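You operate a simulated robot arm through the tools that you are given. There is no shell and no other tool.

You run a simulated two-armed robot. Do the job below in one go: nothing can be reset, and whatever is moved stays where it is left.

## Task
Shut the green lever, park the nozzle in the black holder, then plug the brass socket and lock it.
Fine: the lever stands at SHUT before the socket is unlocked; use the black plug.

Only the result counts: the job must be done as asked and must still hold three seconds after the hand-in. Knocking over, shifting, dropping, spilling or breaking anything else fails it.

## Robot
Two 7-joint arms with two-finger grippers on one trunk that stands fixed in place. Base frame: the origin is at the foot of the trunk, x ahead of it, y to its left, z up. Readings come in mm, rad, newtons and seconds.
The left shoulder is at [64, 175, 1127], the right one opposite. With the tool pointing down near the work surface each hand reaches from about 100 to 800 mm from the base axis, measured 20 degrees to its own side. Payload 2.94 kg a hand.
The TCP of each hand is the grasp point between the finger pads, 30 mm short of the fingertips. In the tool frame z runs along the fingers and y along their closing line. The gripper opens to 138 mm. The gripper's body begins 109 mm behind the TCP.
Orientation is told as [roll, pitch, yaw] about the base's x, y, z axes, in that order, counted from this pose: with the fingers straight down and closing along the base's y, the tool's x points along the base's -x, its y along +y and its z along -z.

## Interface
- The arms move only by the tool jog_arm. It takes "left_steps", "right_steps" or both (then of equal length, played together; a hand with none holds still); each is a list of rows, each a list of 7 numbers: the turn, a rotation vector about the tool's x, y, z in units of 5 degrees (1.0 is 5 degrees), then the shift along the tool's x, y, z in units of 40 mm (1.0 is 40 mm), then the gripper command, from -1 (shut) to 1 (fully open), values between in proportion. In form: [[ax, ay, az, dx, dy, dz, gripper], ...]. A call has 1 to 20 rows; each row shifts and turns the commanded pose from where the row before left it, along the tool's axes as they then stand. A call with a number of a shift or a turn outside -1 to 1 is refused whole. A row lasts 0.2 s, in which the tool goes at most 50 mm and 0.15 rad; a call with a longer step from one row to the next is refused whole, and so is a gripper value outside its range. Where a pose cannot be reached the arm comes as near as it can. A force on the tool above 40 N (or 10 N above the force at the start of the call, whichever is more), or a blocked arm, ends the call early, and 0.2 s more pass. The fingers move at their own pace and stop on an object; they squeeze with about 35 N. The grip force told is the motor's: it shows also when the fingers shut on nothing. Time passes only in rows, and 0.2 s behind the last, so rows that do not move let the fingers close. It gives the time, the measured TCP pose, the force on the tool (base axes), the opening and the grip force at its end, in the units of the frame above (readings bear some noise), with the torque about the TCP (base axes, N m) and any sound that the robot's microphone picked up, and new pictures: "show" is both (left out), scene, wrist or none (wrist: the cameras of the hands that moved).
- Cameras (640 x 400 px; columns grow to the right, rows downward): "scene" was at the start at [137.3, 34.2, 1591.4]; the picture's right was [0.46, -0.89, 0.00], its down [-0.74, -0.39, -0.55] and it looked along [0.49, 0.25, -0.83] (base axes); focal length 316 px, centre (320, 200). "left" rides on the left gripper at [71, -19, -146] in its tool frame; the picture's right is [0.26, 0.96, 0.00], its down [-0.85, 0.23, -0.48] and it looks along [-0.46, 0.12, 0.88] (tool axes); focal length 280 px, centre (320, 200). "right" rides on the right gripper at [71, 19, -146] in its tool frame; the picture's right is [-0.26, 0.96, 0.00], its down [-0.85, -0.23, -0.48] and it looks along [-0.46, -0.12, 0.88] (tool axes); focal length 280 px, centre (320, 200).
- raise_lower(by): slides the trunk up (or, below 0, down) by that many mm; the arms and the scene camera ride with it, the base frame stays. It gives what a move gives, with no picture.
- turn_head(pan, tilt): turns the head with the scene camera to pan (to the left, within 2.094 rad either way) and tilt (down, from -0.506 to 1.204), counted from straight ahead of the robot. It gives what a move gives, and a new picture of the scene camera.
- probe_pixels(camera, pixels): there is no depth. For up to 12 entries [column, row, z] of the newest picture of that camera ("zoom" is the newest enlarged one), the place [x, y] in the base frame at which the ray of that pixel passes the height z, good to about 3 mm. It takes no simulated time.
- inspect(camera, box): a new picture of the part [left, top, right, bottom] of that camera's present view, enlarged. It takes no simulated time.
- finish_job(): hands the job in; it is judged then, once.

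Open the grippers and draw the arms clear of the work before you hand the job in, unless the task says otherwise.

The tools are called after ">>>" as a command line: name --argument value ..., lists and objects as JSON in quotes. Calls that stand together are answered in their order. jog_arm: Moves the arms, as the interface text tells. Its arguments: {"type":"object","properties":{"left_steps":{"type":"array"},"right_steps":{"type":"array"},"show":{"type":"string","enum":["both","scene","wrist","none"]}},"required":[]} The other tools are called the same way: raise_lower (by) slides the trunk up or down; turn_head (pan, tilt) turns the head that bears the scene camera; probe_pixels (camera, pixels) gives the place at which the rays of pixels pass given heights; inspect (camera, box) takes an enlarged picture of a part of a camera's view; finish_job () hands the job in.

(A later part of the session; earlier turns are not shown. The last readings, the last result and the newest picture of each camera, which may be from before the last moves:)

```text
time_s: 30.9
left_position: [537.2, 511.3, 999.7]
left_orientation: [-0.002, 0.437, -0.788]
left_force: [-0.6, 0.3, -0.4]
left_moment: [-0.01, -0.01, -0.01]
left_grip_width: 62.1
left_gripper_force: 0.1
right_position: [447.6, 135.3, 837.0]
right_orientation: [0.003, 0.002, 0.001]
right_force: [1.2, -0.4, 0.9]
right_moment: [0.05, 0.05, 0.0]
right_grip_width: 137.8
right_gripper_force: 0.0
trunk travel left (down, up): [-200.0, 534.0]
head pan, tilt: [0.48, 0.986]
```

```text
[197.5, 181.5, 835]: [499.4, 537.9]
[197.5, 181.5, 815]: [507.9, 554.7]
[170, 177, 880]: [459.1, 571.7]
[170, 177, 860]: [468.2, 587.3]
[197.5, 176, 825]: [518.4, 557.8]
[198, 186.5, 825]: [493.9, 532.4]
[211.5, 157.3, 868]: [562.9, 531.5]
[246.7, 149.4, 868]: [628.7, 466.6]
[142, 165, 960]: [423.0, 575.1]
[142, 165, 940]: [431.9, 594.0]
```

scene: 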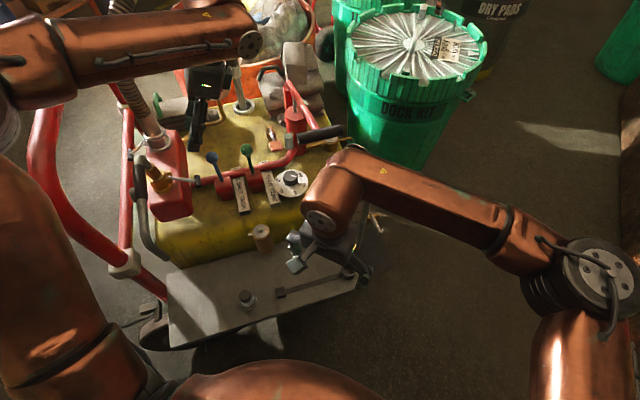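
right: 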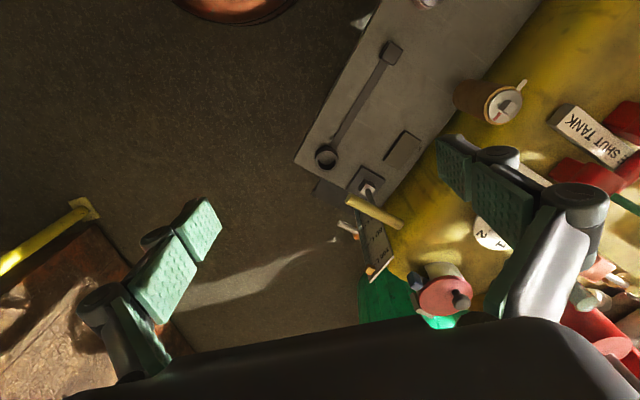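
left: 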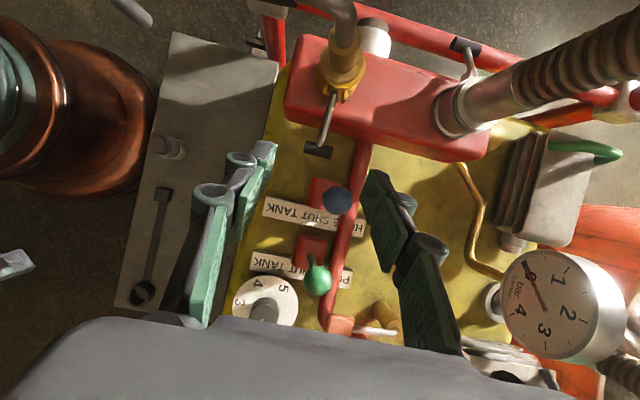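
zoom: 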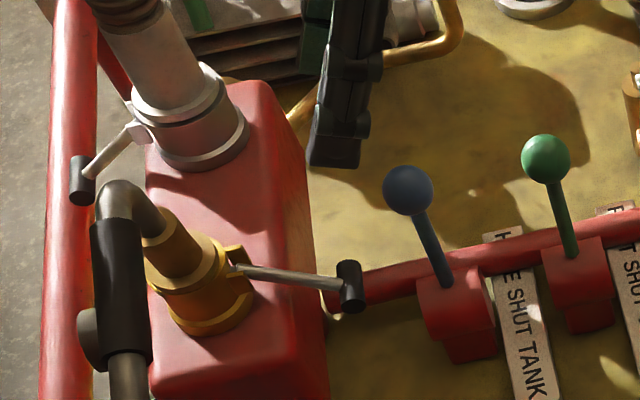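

T-bar centre [507.5,547,824] (35 mm long along the 45° direction), pivot about u 84.5, z 861. I move over it and descend to just above, keeping clear of the blue ball.

>>> jog_arm --left_steps '[[0, 0, 0, 0.925, 0.085, 0.43, -0.19], [0, 0, 0, -0.4226, 0, 0.906, -0.19], [0, 0, 0, -0.4226, 0, 0.906, -0.19], [0, 0, 0, -0.4226, 0, 0.906, -0.19]]' --show "both"

>>> inspect --camera "left" --box '[200, 60, 440, 210]'

>>> inspect --camera "scene" --box '[110, 110, 270, 210]'

```text
time_s: 31.9
left_position: [510.7, 542.9, 879.5]
left_orientation: [-0.002, 0.435, -0.788]
left_force: [0.4, 0.1, -0.6]
left_moment: [0.0, 0.02, 0.04]
left_grip_width: 55.7
left_gripper_force: 0.0
right_position: [448.5, 136.2, 837.7]
right_orientation: [0.001, 0.003, 0.001]
right_force: [-0.3, -0.1, -0.3]
right_moment: [0.04, 0.04, -0.01]
right_grip_width: 138.1
right_gripper_force: 0.2
trunk travel left (down, up): [-200.0, 534.0]
head pan, tilt: [0.48, 0.986]
```

scene: 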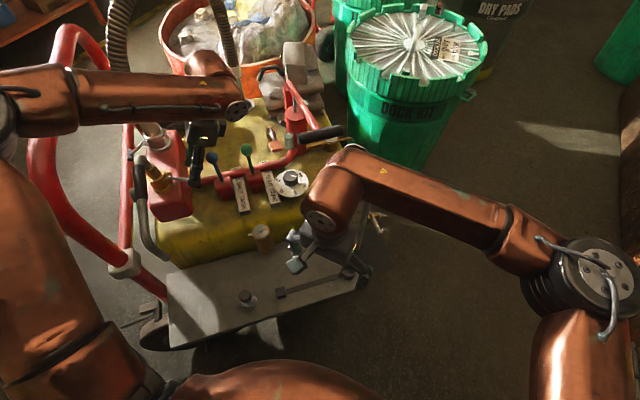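
left: 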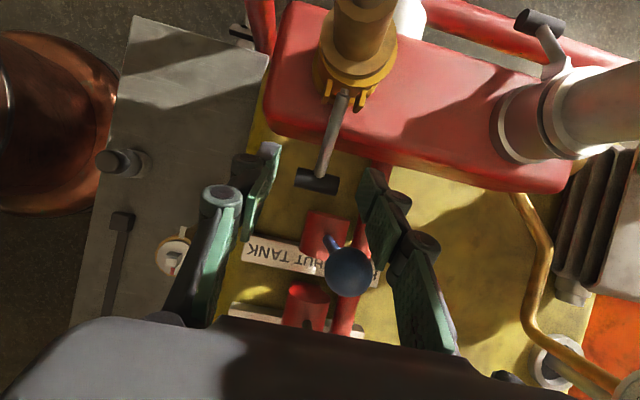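

```text
2.67 times, centred on (320, 135) of left
```

zoom: 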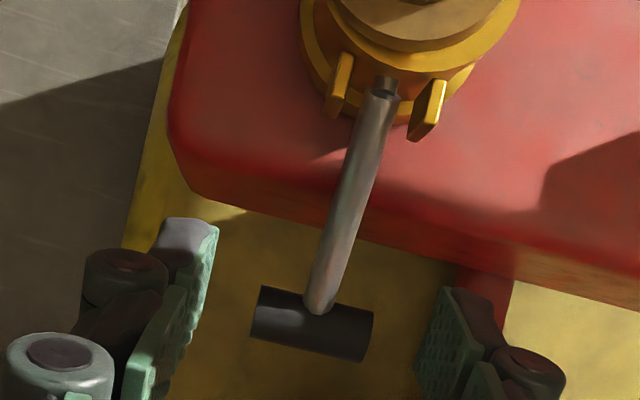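

```text
4.00 times, centred on (190, 160) of scene
```

zoom: 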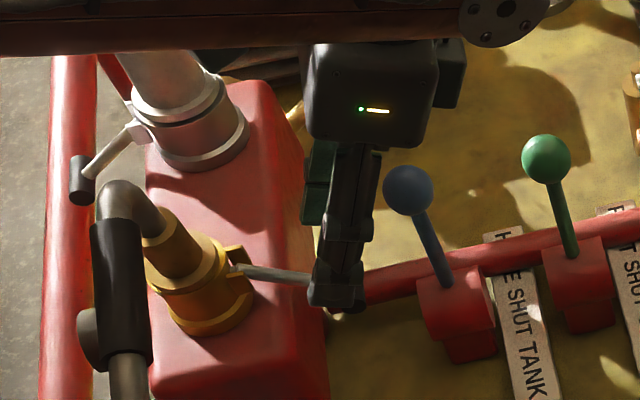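

Well aligned: the T-bar at (317,181) lies between the pads. I descend 44 mm and close on its ends.

>>> jog_arm --left_steps '[[0, 0, 0, -0.235, 0, 0.504, -0.19], [0, 0, 0, -0.235, 0, 0.504, -0.19], [0, 0, 0, 0, 0, 0, -0.6], [0, 0, 0, 0, 0, 0, -0.6], [0, 0, 0, 0, 0, 0, -0.6]]' --show "both"

>>> inspect --camera "left" --box '[200, 60, 440, 210]'

>>> inspect --camera "scene" --box '[110, 110, 270, 210]'

```text
time_s: 33.1
left_position: [512.0, 544.8, 836.9]
left_orientation: [0.004, 0.438, -0.784]
left_force: [12.3, 18.2, 7.5]
left_moment: [0.47, -0.03, 0.04]
left_grip_width: 48.3
left_gripper_force: 44.8
right_position: [449.0, 138.2, 838.3]
right_orientation: [-0.002, 0.002, -0.002]
right_force: [-0.1, 0.6, 0.6]
right_moment: [0.02, -0.01, 0.01]
right_grip_width: 138.0
right_gripper_force: 0.1
trunk travel left (down, up): [-200.0, 534.0]
head pan, tilt: [0.48, 0.986]
```

scene: 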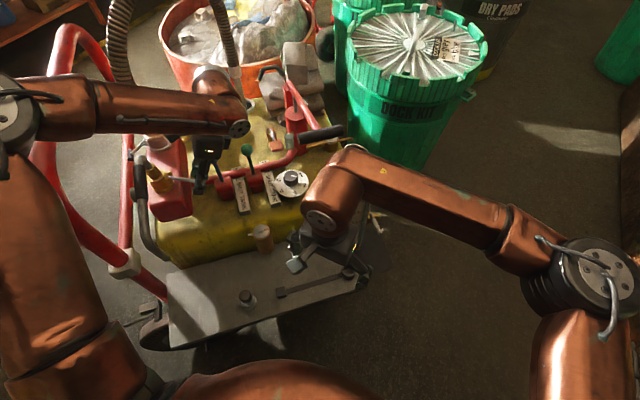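
left: 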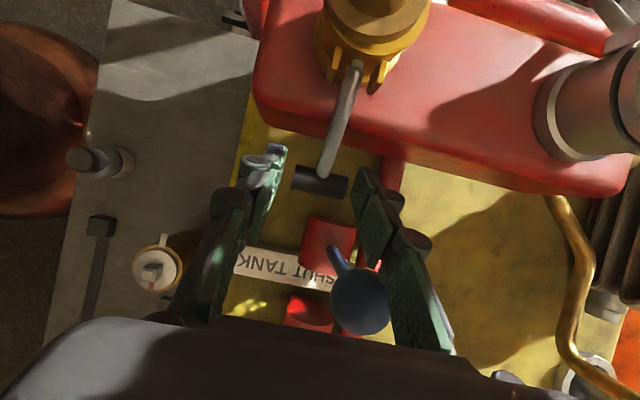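

```text
2.67 times, centred on (320, 135) of left
```

zoom: 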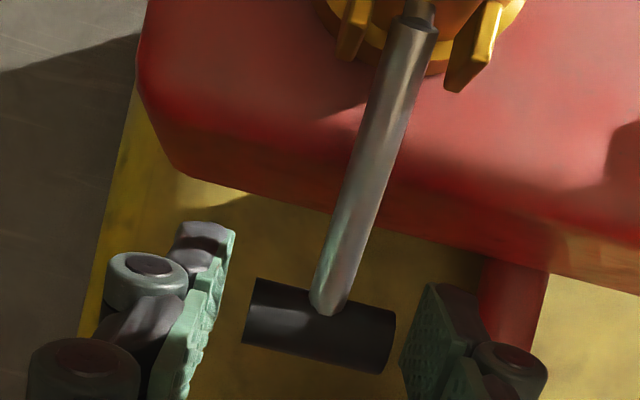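

```text
4.00 times, centred on (190, 160) of scene
```

zoom: 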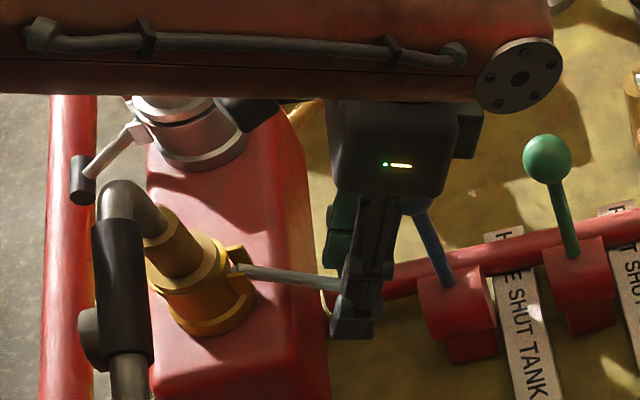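

The far finger met the T-bar's end while the near pad still has about a 4 mm gap, giving a sideways 21 N. I shift the hand 3 mm along +f while closing.

>>> jog_arm --left_steps '[[0, 0, 0, 0, 0.06, 0, -0.3], [0, 0, 0, 0, 0.03, 0, -0.55], [0, 0, 0, 0, 0, 0, -0.55]]' --show "wrist"

>>> inspect --camera "left" --box '[240, 100, 420, 212]'

```text
time_s: 33.9
left_position: [511.8, 544.5, 835.8]
left_orientation: [-0.003, 0.438, -0.789]
left_force: [0.7, -2.0, -0.7]
left_moment: [-0.13, -0.02, -0.04]
left_grip_width: 48.2
left_gripper_force: 38.8
right_position: [446.9, 137.3, 837.7]
right_orientation: [0.0, 0.002, 0.0]
right_force: [0.1, 0.3, 0.4]
right_moment: [0.01, 0.01, -0.01]
right_grip_width: 138.2
right_gripper_force: 0.1
trunk travel left (down, up): [-200.0, 534.0]
head pan, tilt: [0.48, 0.986]
```

left: 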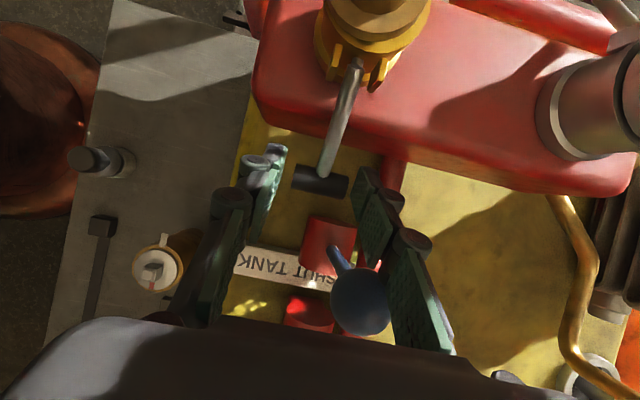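

```text
3.56 times, centred on (330, 156) of left
```

zoom: 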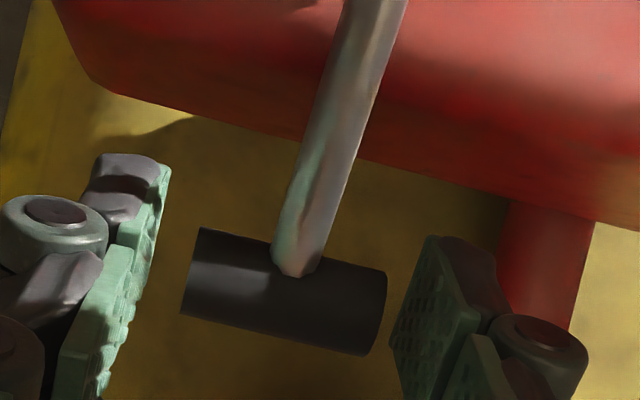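

The fingers stay blocked at 48 mm although the T-bar (35 mm) still shows gaps on both sides, so the far finger is probably rubbing the blue ball. I open, lift away and check the blue lever.

>>> jog_arm --left_steps '[[0, 0, 0, 0, 0, 0, -0.19], [0, 0, 0, 0.235, 0, -0.504, -0.19], [0, 0, 0, 0.4226, 0, -0.906, -0.19], [0, 0, 0, 0.4226, 0, -0.906, -0.19]]' --show "both"

>>> inspect --camera "left" --box '[240, 60, 440, 185]'

>>> inspect --camera "scene" --box '[130, 130, 290, 230]'

```text
time_s: 34.9
left_position: [512.2, 545.8, 939.4]
left_orientation: [-0.003, 0.436, -0.787]
left_force: [-1.2, -0.8, 1.1]
left_moment: [-0.03, -0.04, 0.0]
left_grip_width: 55.6
left_gripper_force: 0.0
right_position: [447.4, 137.3, 838.8]
right_orientation: [0.003, 0.002, 0.001]
right_force: [0.0, 0.2, -0.5]
right_moment: [-0.01, 0.0, 0.02]
right_grip_width: 138.1
right_gripper_force: 0.1
trunk travel left (down, up): [-200.0, 534.0]
head pan, tilt: [0.48, 0.986]
```

scene: 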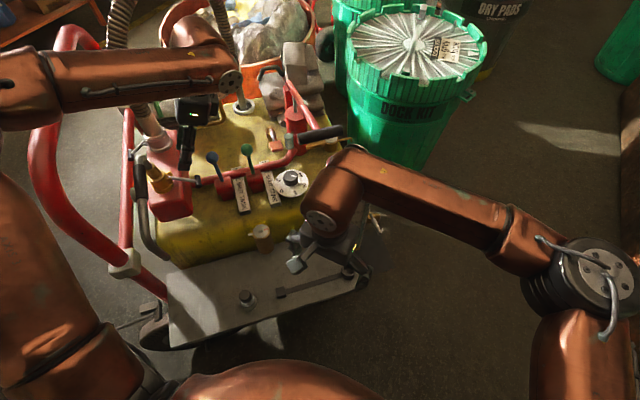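
left: 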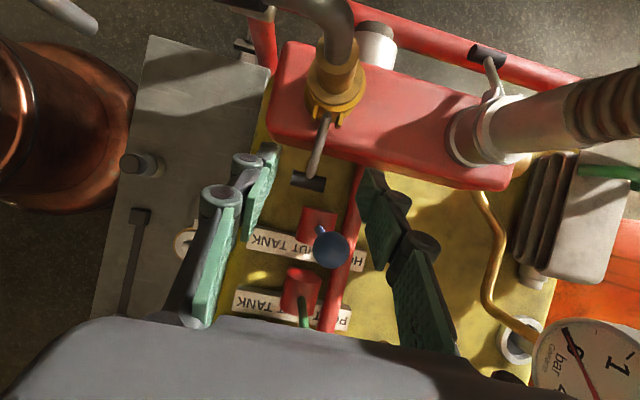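

```text
3.20 times, centred on (340, 122) of left
```

zoom: 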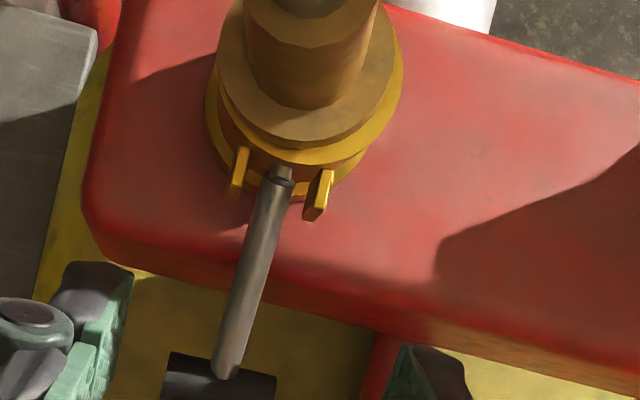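

```text
4.00 times, centred on (210, 180) of scene
```

zoom: 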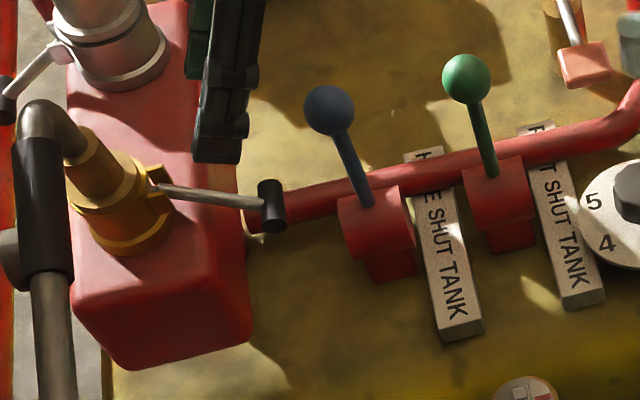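

Blue and green levers are unmoved. I probe the red pipe and box edge near the T-bar to see what blocked the far finger.

>>> probe_pixels --camera "left" --pixels '[[352, 195, 790], [352, 195, 770], [352, 195, 750], [309, 181, 824], [329, 247, 868], [300, 180, 824], [323, 184, 824], [400, 170, 835], [350, 152, 835]]'

>>> probe_pixels --camera "scene" --pixels '[[206, 180, 790], [206, 180, 770], [206, 180, 750], [212.3, 157.5, 868], [246.8, 149.5, 868]]'

>>> inspect --camera "left" --box '[270, 150, 390, 225]'

```text
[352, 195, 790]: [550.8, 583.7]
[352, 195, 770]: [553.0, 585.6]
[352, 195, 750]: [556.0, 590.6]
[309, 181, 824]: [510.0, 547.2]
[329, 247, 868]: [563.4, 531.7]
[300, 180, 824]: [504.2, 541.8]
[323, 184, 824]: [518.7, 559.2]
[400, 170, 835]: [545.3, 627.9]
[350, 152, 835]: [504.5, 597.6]
```

```text
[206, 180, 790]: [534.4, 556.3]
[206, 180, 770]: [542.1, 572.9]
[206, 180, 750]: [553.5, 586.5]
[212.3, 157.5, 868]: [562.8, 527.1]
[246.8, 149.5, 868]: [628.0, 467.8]
```

```text
5.33 times, centred on (330, 188) of left
```

zoom: 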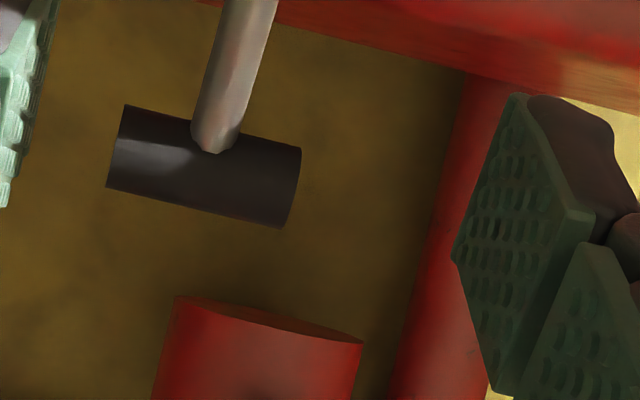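

The likely culprit is the blue ball brushing the far finger's back edge (about 0–2 mm clearance at 25° tilt). A smaller tilt would clear it if the wrist camera still clears the nozzle, so I measure the nozzle more exactly.

>>> inspect --camera "left" --box '[240, 0, 440, 125]'

>>> inspect --camera "scene" --box '[110, 130, 210, 192]'

>>> inspect --camera "scene" --box '[100, 190, 200, 252]'

```text
3.20 times, centred on (340, 62) of left
```

zoom: 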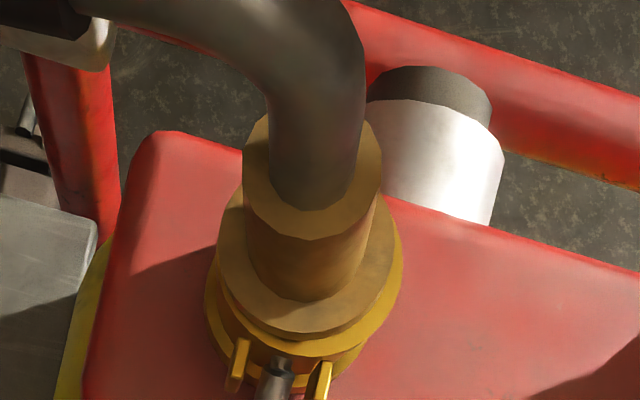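

```text
6.40 times, centred on (160, 161) of scene
```

zoom: 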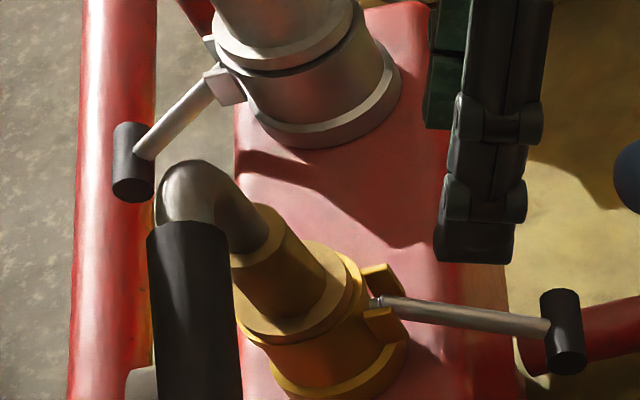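

```text
6.40 times, centred on (150, 221) of scene
```

zoom: 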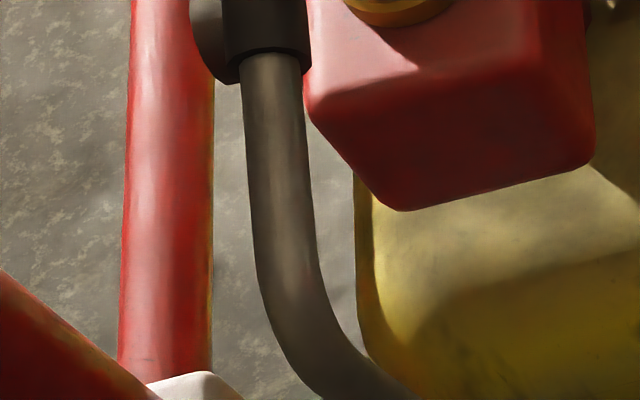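

I probe the coupler top (left (337.5,56), scene (151,167.5)), bend top and grip points of the nozzle.

>>> probe_pixels --camera "left" --pixels '[[337.5, 56, 930], [337.5, 56, 900], [336, 95, 890], [336, 95, 870], [340, 12, 1000], [340, 12, 970], [330, 105, 870], [320, 113, 870], [339, 120, 870]]'

>>> probe_pixels --camera "scene" --pixels '[[150.9, 167.5, 930], [150.9, 167.5, 900], [156, 180, 890], [156, 180, 870], [140, 158, 990], [140, 158, 970], [139.5, 180, 980], [139.5, 180, 960], [141.5, 198.5, 980], [141.5, 198.5, 960], [147, 234, 930], [147, 234, 900]]'

```text
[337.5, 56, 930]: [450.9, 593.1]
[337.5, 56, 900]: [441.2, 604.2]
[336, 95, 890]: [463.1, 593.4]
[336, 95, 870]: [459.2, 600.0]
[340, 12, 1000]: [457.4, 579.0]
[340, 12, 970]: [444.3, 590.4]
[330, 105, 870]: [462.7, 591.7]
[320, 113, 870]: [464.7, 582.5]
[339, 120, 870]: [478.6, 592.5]
```

```text
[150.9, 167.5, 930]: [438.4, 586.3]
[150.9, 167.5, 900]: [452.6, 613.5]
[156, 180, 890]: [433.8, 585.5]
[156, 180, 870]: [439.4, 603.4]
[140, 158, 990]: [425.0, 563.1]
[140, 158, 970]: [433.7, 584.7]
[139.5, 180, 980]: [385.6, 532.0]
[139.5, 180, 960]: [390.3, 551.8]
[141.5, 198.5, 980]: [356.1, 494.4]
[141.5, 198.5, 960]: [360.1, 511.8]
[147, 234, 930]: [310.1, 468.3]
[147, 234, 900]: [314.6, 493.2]
```

Nozzle: coupler axis near f 740, u 108; bend top z≈985, so with 15° tilt the camera clears it by ~20 mm and the blue ball by ~13 mm. I re-tilt to 15° and descend over the T-bar again.

>>> jog_arm --left_steps '[[0, -1, 0, 0, 0, 0, -0.19], [0, -1, 0, 0, 0, 0, -0.19], [0, 0, 0, -0.193, 0, 0.853, -0.19], [0, 0, 0, -0.193, 0, 0.853, -0.19], [0, 0, 0, -0.193, 0, 0.853, -0.19]]' --show "both"

>>> inspect --camera "left" --box '[220, 100, 420, 225]'

>>> inspect --camera "scene" --box '[110, 110, 270, 210]'

```text
time_s: 36.1
left_position: [510.8, 547.7, 833.0]
left_orientation: [-0.001, 0.263, -0.787]
left_force: [0.8, 0.5, -1.2]
left_moment: [0.02, 0.05, 0.03]
left_grip_width: 56.0
left_gripper_force: 0.0
right_position: [449.0, 137.4, 837.4]
right_orientation: [-0.001, 0.002, 0.001]
right_force: [0.1, -0.3, -0.5]
right_moment: [0.0, 0.04, -0.04]
right_grip_width: 138.3
right_gripper_force: 0.1
trunk travel left (down, up): [-200.0, 534.0]
head pan, tilt: [0.48, 0.986]
```

scene: 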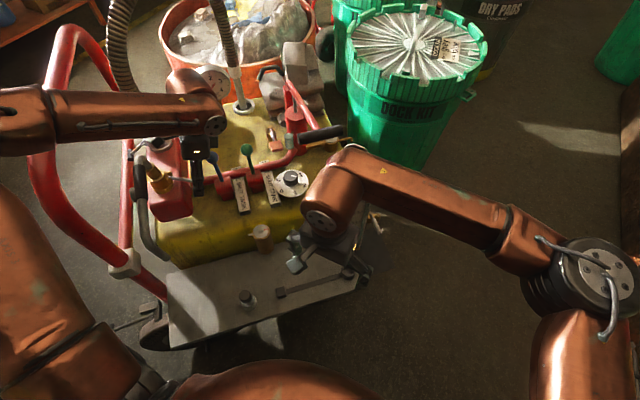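
left: 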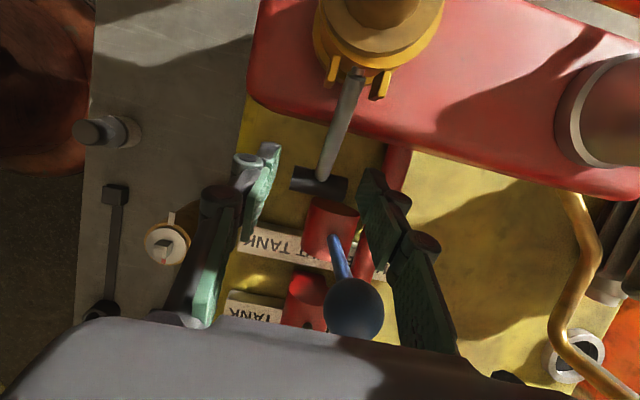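

```text
3.20 times, centred on (320, 162) of left
```

zoom: 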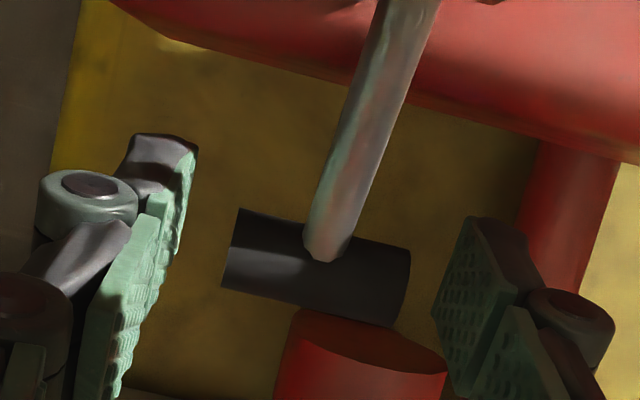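

```text
4.00 times, centred on (190, 160) of scene
```

zoom: 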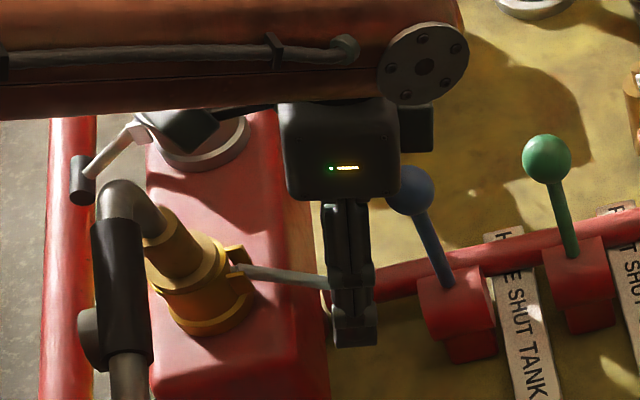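

No contact and the T-bar is centred between the pads (about 10 mm gap each side). I close on it.

>>> jog_arm --left_steps '[[0, 0, 0, 0, 0, 0, -0.45], [0, 0, 0, 0, 0, 0, -0.55], [0, 0, 0, 0, 0, 0, -0.55]]' --show "wrist"

>>> inspect --camera "left" --box '[220, 100, 420, 225]'

```text
time_s: 36.9
left_position: [510.3, 547.7, 832.8]
left_orientation: [-0.002, 0.262, -0.785]
left_force: [-1.5, -1.1, 0.5]
left_moment: [0.02, 0.0, -0.01]
left_grip_width: 47.9
left_gripper_force: 45.0
right_position: [447.4, 137.0, 839.7]
right_orientation: [0.001, 0.002, -0.001]
right_force: [-0.6, -0.2, -0.7]
right_moment: [0.05, 0.0, -0.02]
right_grip_width: 137.9
right_gripper_force: 0.1
trunk travel left (down, up): [-200.0, 534.0]
head pan, tilt: [0.48, 0.986]
```

left: 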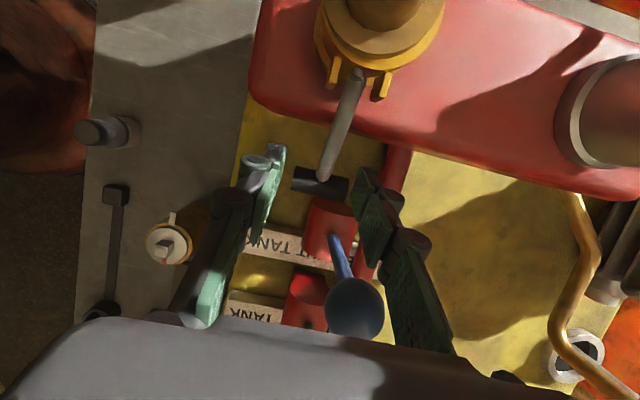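

```text
3.20 times, centred on (320, 162) of left
```

zoom: 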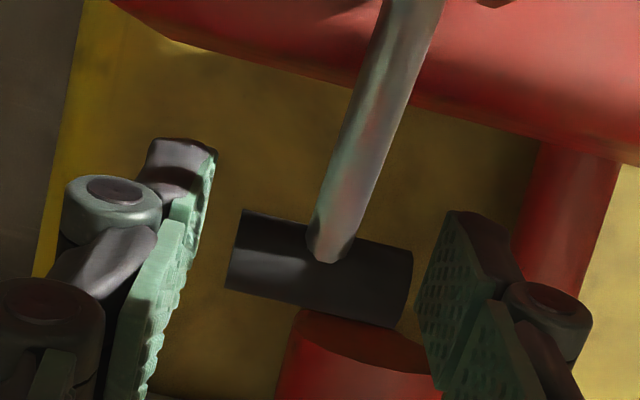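

Again stopped at 48 mm with no net force, so the T-bar's solid is simply 48 mm long and it is gripped. I lift it along the arc about its pivot, first two small steps, watching the force.

>>> jog_arm --left_steps '[[0, 0, 0, -0.078, 0, -0.375, -0.55], [0, 0, 0, 0.02, 0, -0.442, -0.55]]' --show "wrist"

>>> inspect --camera "left" --box '[220, 70, 420, 195]'

>>> inspect --camera "scene" --box '[110, 110, 270, 210]'

```text
time_s: 37.5
left_position: [519.0, 538.7, 865.8]
left_orientation: [0.002, 0.262, -0.788]
left_force: [-5.7, -7.5, -2.7]
left_moment: [0.15, -0.28, 0.05]
left_grip_width: 48.7
left_gripper_force: 22.9
right_position: [447.4, 136.9, 838.7]
right_orientation: [0.001, 0.0, 0.0]
right_force: [-0.1, -1.1, 0.7]
right_moment: [0.01, -0.01, -0.02]
right_grip_width: 138.0
right_gripper_force: 0.2
trunk travel left (down, up): [-200.0, 534.0]
head pan, tilt: [0.48, 0.986]
```

left: 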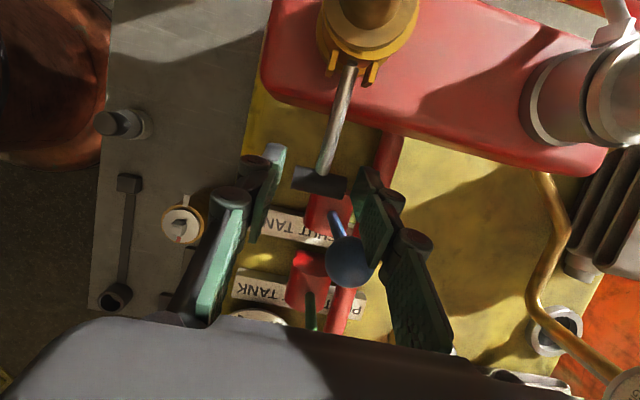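

```text
3.20 times, centred on (320, 132) of left
```

zoom: 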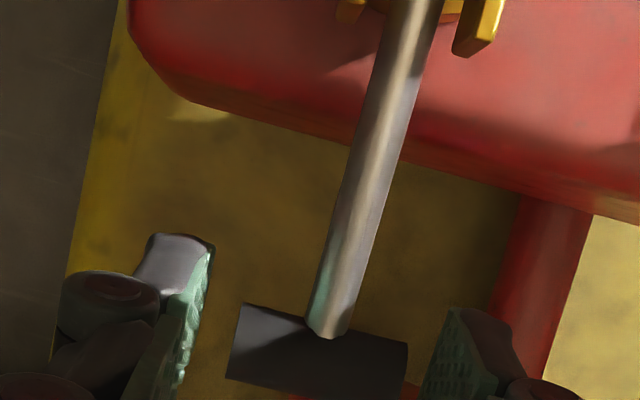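

```text
4.00 times, centred on (190, 160) of scene
```

zoom: 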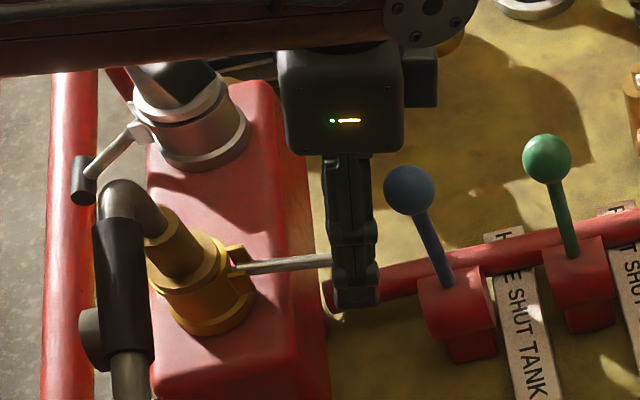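

The lever follows (arm now near level). I continue up the arc with two more steps.

>>> jog_arm --left_steps '[[0, 0, 0, 0.132, 0, -0.425, -0.55], [0, 0, 0, 0.24, 0, -0.373, -0.55]]' --show "wrist"

>>> inspect --camera "left" --box '[220, 70, 420, 195]'

>>> inspect --camera "scene" --box '[110, 110, 270, 210]'

```text
time_s: 38.1
left_position: [514.0, 542.4, 900.6]
left_orientation: [0.001, 0.255, -0.789]
left_force: [5.8, -19.8, -13.8]
left_moment: [-1.2, -1.01, -0.1]
left_grip_width: 48.2
left_gripper_force: 45.0
right_position: [448.6, 135.5, 837.4]
right_orientation: [0.002, 0.0, 0.0]
right_force: [0.3, -0.4, 1.0]
right_moment: [-0.02, 0.01, 0.01]
right_grip_width: 137.7
right_gripper_force: 0.1
trunk travel left (down, up): [-200.0, 534.0]
head pan, tilt: [0.48, 0.986]
```

left: 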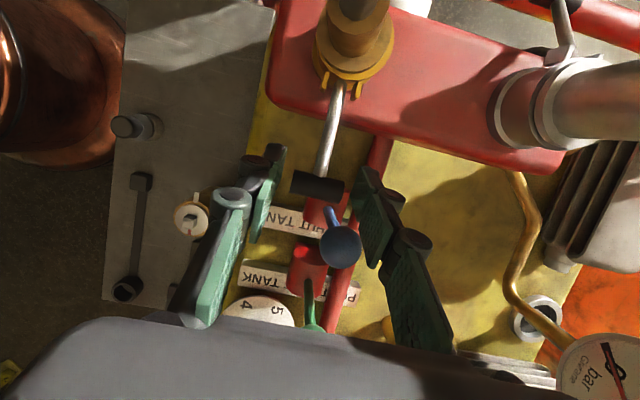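

```text
3.20 times, centred on (320, 132) of left
```

zoom: 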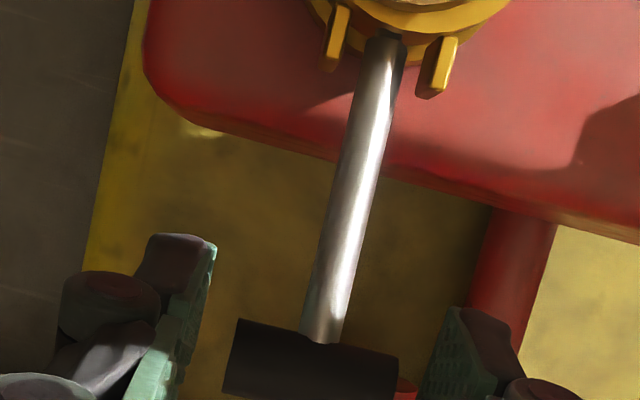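

```text
4.00 times, centred on (190, 160) of scene
```

zoom: 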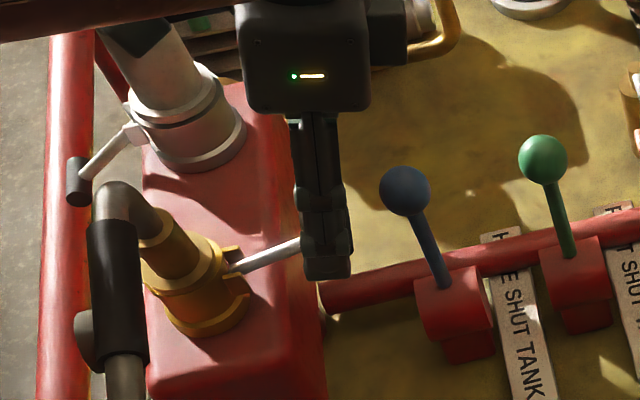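

There is now about 18 N along −u and −14 N in z: my arc is probably too tight or the lever is near a stop. I check whether the machine moved relative to the background before doing more.

>>> inspect --camera "scene" --box '[240, 0, 560, 200]'

>>> inspect --camera "scene" --box '[110, 110, 270, 210]'

```text
2.00 times, centred on (400, 100) of scene
```

zoom: 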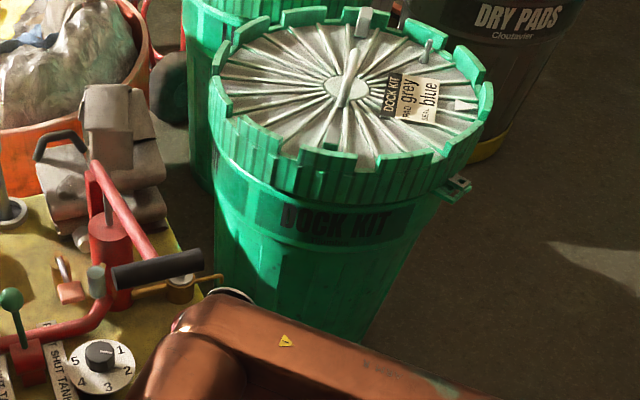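

```text
4.00 times, centred on (190, 160) of scene
```

zoom: 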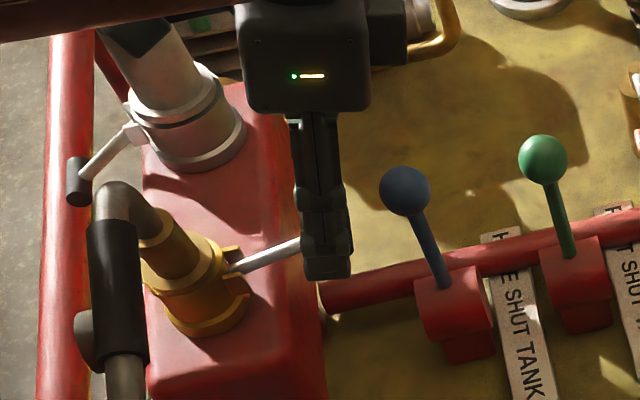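

The moment (about 1.6 N m around the T-bar axis) shows the resistance is my own grip resisting the T-bar's spin, not a stop. I open the fingers to relieve it and see whether the lever stays and the cart sits where it was.

>>> jog_arm --left_steps '[[0, 0, 0, 0, 0, 0, -0.19], [0, 0, 0, 0, 0, 0, -0.19]]' --show "both"

>>> inspect --camera "left" --box '[220, 70, 420, 195]'

>>> inspect --camera "scene" --box '[110, 110, 270, 210]'

>>> inspect --camera "scene" --box '[240, 0, 560, 200]'

```text
time_s: 38.7
left_position: [511.8, 545.6, 898.8]
left_orientation: [-0.002, 0.262, -0.785]
left_force: [-0.1, 0.1, -0.8]
left_moment: [0.01, -0.02, 0.05]
left_grip_width: 55.9
left_gripper_force: 0.1
right_position: [447.0, 136.7, 838.4]
right_orientation: [-0.002, 0.002, 0.001]
right_force: [-0.2, -0.3, 0.9]
right_moment: [0.0, 0.0, -0.01]
right_grip_width: 138.0
right_gripper_force: 0.2
trunk travel left (down, up): [-200.0, 534.0]
head pan, tilt: [0.48, 0.986]
```

scene: 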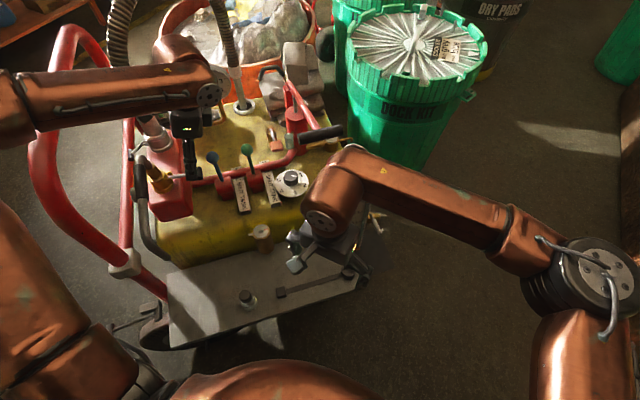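
left: 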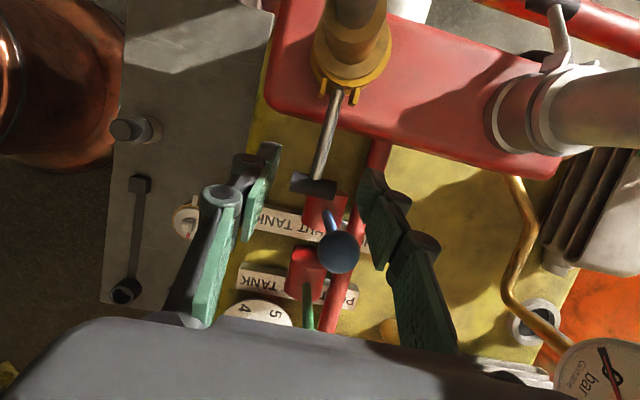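

```text
3.20 times, centred on (320, 132) of left
```

zoom: 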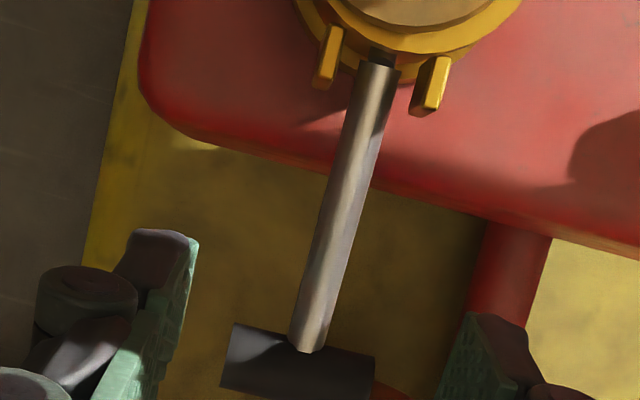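

```text
4.00 times, centred on (190, 160) of scene
```

zoom: 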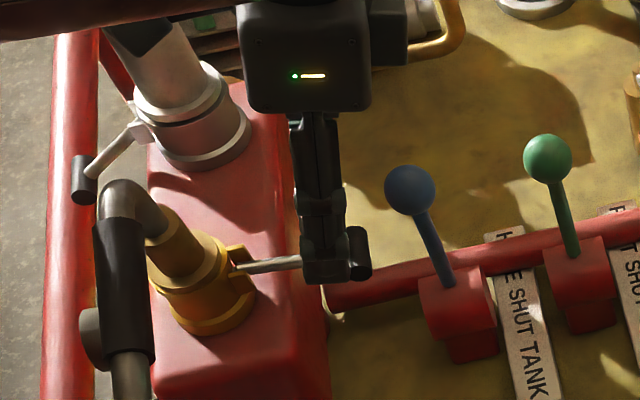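

```text
2.00 times, centred on (400, 100) of scene
```

zoom: 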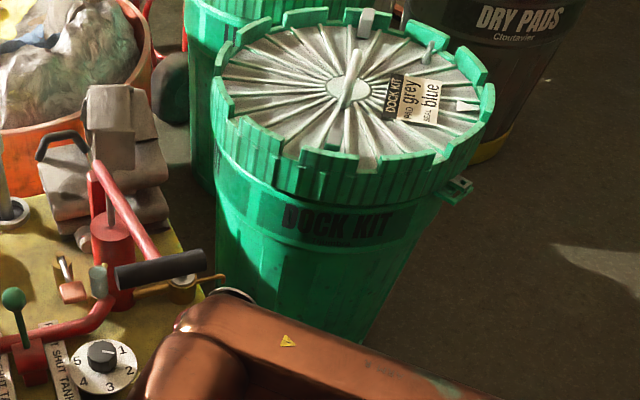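

The cart and drum both appear back where they were, so only the camera had swayed. The lever stayed part-way up; I triangulate where the T-bar is now.

>>> probe_pixels --camera "left" --pixels '[[313.8, 183.1, 870], [313.8, 183.1, 850]]'

>>> probe_pixels --camera "scene" --pixels '[[199.3, 173.5, 870], [199.3, 173.5, 850], [197, 175, 870], [197, 175, 850]]'

>>> inspect --camera "scene" --box '[160, 150, 240, 200]'

```text
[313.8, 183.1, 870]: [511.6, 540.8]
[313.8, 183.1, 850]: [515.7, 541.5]
```

```text
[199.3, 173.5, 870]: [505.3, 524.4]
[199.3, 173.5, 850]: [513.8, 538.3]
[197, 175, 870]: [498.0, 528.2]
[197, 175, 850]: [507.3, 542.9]
```

```text
8.00 times, centred on (200, 175) of scene
```

zoom: 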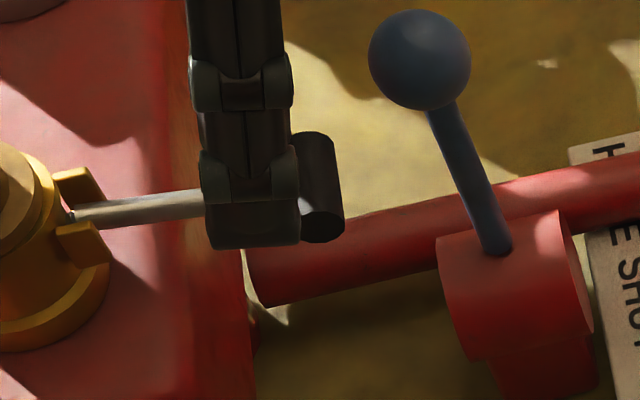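

The T-bar is now at about [515,540,850], an angle of −10°, so it may be dropping slowly. I wait 0.4 s and look again.

>>> jog_arm --left_steps '[[0, 0, 0, 0, 0, 0, -0.19], [0, 0, 0, 0, 0, 0, -0.19]]' --show "both"

>>> inspect --camera "scene" --box '[160, 150, 240, 200]'

>>> inspect --camera "left" --box '[220, 70, 420, 195]'

```text
time_s: 39.3
left_position: [513.1, 544.4, 898.6]
left_orientation: [-0.002, 0.261, -0.786]
left_force: [0.7, 0.8, 0.7]
left_moment: [-0.01, -0.01, 0.01]
left_grip_width: 55.6
left_gripper_force: 0.2
right_position: [447.8, 136.7, 838.7]
right_orientation: [0.001, 0.001, -0.001]
right_force: [-0.2, 0.0, -0.8]
right_moment: [0.0, -0.01, -0.01]
right_grip_width: 138.1
right_gripper_force: 0.0
trunk travel left (down, up): [-200.0, 534.0]
head pan, tilt: [0.48, 0.986]
```

scene: 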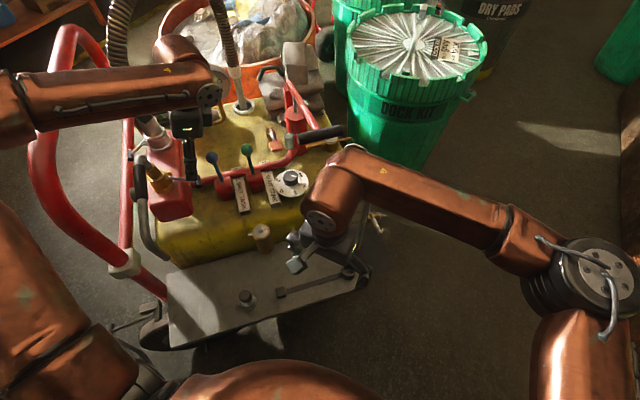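
left: 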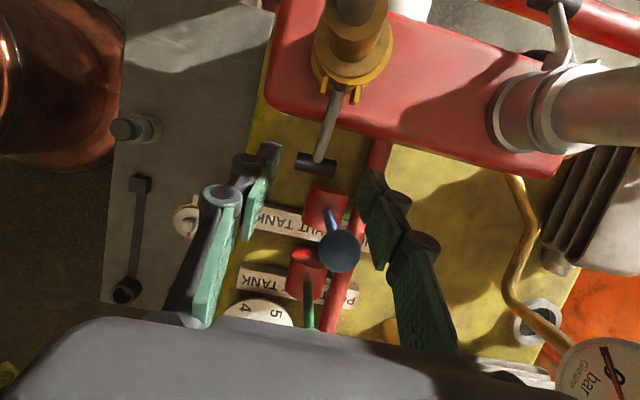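

```text
8.00 times, centred on (200, 175) of scene
```

zoom: 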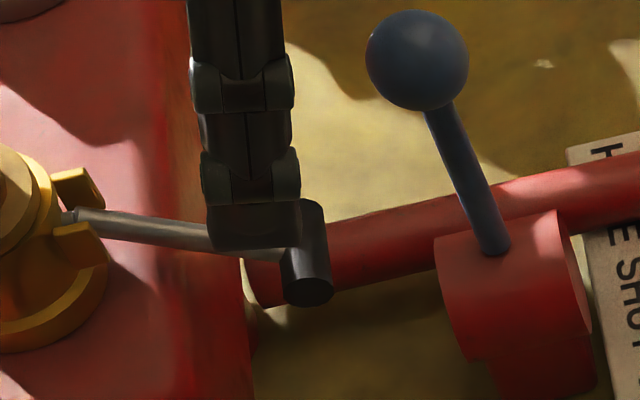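

```text
3.20 times, centred on (320, 132) of left
```

zoom: 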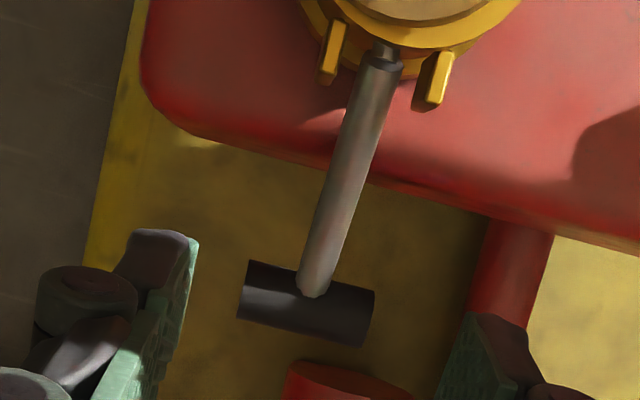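

The lever sinks back slowly to locked, so it must go all the way over. I will re-grip with a light squeeze so the T-bar can spin in the pads, and swing it fully up in one go; first descend and test a light grip.

>>> jog_arm --left_steps '[[0, 0, 0, -0.163, 0, 0.8, -0.19], [0, 0, 0, -0.163, 0, 0.8, -0.19], [0, 0, 0, 0, 0, 0, -0.33], [0, 0, 0, 0, 0, 0, -0.33], [0, 0, 0, 0, 0, 0, -0.33]]' --show "wrist"

>>> inspect --camera "left" --box '[220, 100, 420, 225]'

```text
time_s: 40.5
left_position: [509.5, 547.7, 833.9]
left_orientation: [-0.002, 0.26, -0.786]
left_force: [-5.4, -4.7, -2.9]
left_moment: [-0.19, -0.07, 0.0]
left_grip_width: 47.8
left_gripper_force: 43.1
right_position: [446.7, 137.8, 838.4]
right_orientation: [0.0, 0.001, 0.0]
right_force: [0.9, 0.3, -0.2]
right_moment: [-0.05, 0.01, -0.01]
right_grip_width: 138.1
right_gripper_force: 0.0
trunk travel left (down, up): [-200.0, 534.0]
head pan, tilt: [0.48, 0.986]
```

left: 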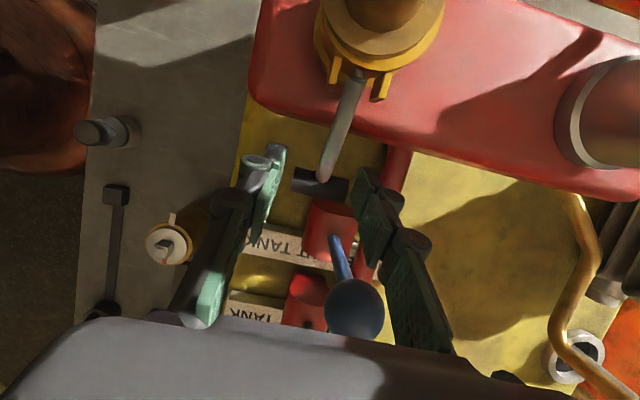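

```text
3.20 times, centred on (320, 162) of left
```

zoom: 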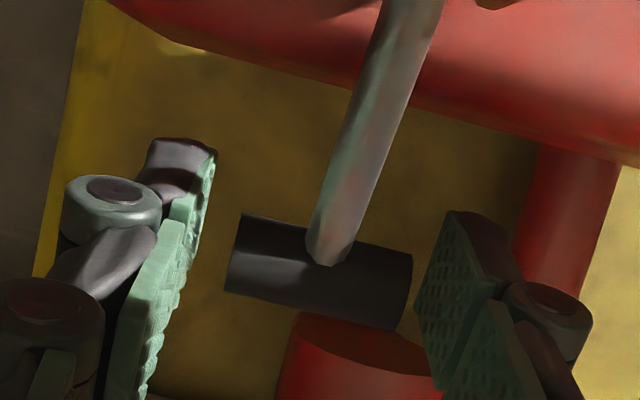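

Even 1.6 mm of over-close gives the full 43 N, so I relax the command to just under the bar's size.

>>> jog_arm --left_steps '[[0, 0, 0, 0, 0, 0, -0.305], [0, 0, 0, 0, 0, 0, -0.305]]' --show "none"

```text
time_s: 41.1
left_position: [510.4, 547.4, 833.1]
left_orientation: [0.0, 0.261, -0.787]
left_force: [-2.7, -1.0, -0.3]
left_moment: [-0.03, 0.05, -0.01]
left_grip_width: 50.7
left_gripper_force: 1.7
right_position: [447.7, 135.6, 838.3]
right_orientation: [-0.001, 0.001, -0.001]
right_force: [0.4, -0.6, -0.2]
right_moment: [0.03, -0.03, -0.02]
right_grip_width: 137.8
right_gripper_force: 0.0
trunk travel left (down, up): [-200.0, 534.0]
head pan, tilt: [0.48, 0.986]
```

>>> jog_arm --left_steps '[[0, 0, 0, 0, 0, 0, -0.315], [0, 0, 0, 0, 0, 0, -0.315]]' --show "none"

```text
time_s: 41.7
left_position: [509.3, 547.9, 833.5]
left_orientation: [0.0, 0.261, -0.787]
left_force: [-3.3, -2.1, 0.2]
left_moment: [0.0, 0.05, -0.02]
left_grip_width: 50.1
left_gripper_force: 1.2
right_position: [447.1, 136.6, 838.4]
right_orientation: [0.001, 0.001, 0.0]
right_force: [0.1, 0.0, 1.2]
right_moment: [0.02, 0.01, 0.0]
right_grip_width: 137.9
right_gripper_force: 0.0
trunk travel left (down, up): [-200.0, 534.0]
head pan, tilt: [0.48, 0.986]
```

Light force control is not available, so I grip firmly again; slip friction held the load near 20 N, below the limit, and I follow the arc further up in one go.

>>> jog_arm --left_steps '[[0, 0, 0, 0, 0, 0, -0.45], [0, 0, 0, 0, 0, 0, -0.45], [0, 0, 0, -0.079, 0, -0.43, -0.45], [0, 0, 0, 0.034, 0, -0.436, -0.45], [0, 0, 0, 0.146, 0, -0.411, -0.45], [0, 0, 0, 0.247, 0, -0.36, -0.45], [0, 0, 0, 0.332, 0, -0.284, -0.45]]' --show "both"

>>> inspect --camera "left" --box '[220, 70, 420, 195]'

>>> inspect --camera "scene" --box '[110, 110, 270, 210]'

```text
time_s: 43.3
left_position: [502.7, 555.2, 916.1]
left_orientation: [0.004, 0.267, -0.781]
left_force: [0.3, -0.1, 1.2]
left_moment: [0.0, 0.0, 0.0]
left_grip_width: 21.3
left_gripper_force: 0.0
right_position: [447.2, 136.5, 839.0]
right_orientation: [0.001, -0.001, 0.0]
right_force: [0.9, 0.2, 0.7]
right_moment: [0.06, -0.03, 0.0]
right_grip_width: 138.2
right_gripper_force: 0.1
trunk travel left (down, up): [-200.0, 534.0]
head pan, tilt: [0.48, 0.986]
```

scene: 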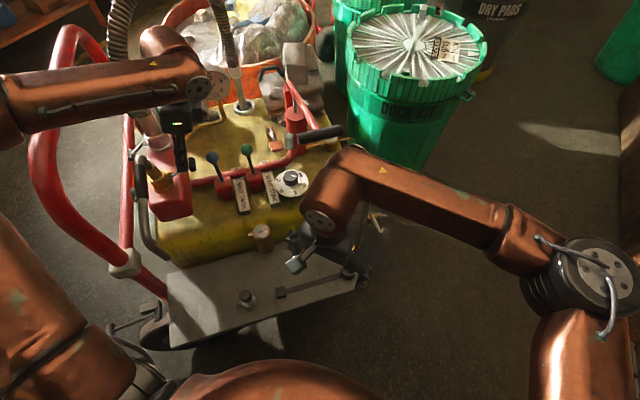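
left: 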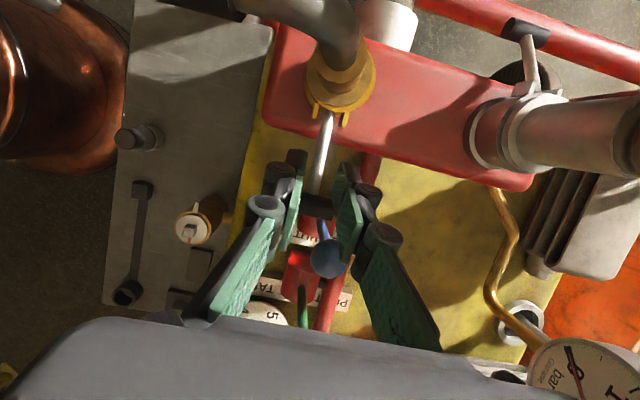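

```text
3.20 times, centred on (320, 132) of left
```

zoom: 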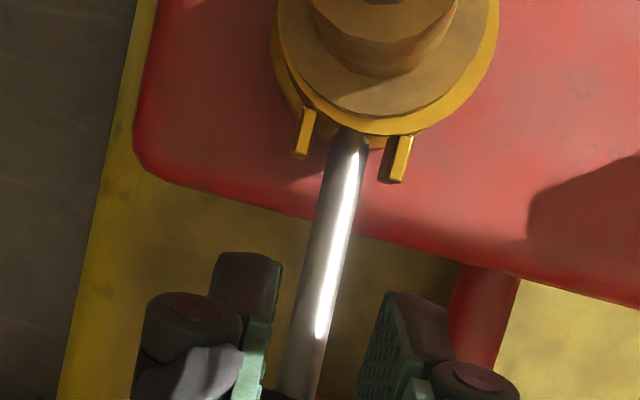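

```text
4.00 times, centred on (190, 160) of scene
```

zoom: 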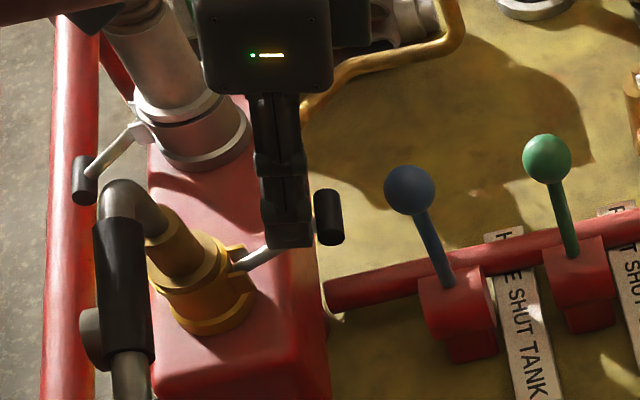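

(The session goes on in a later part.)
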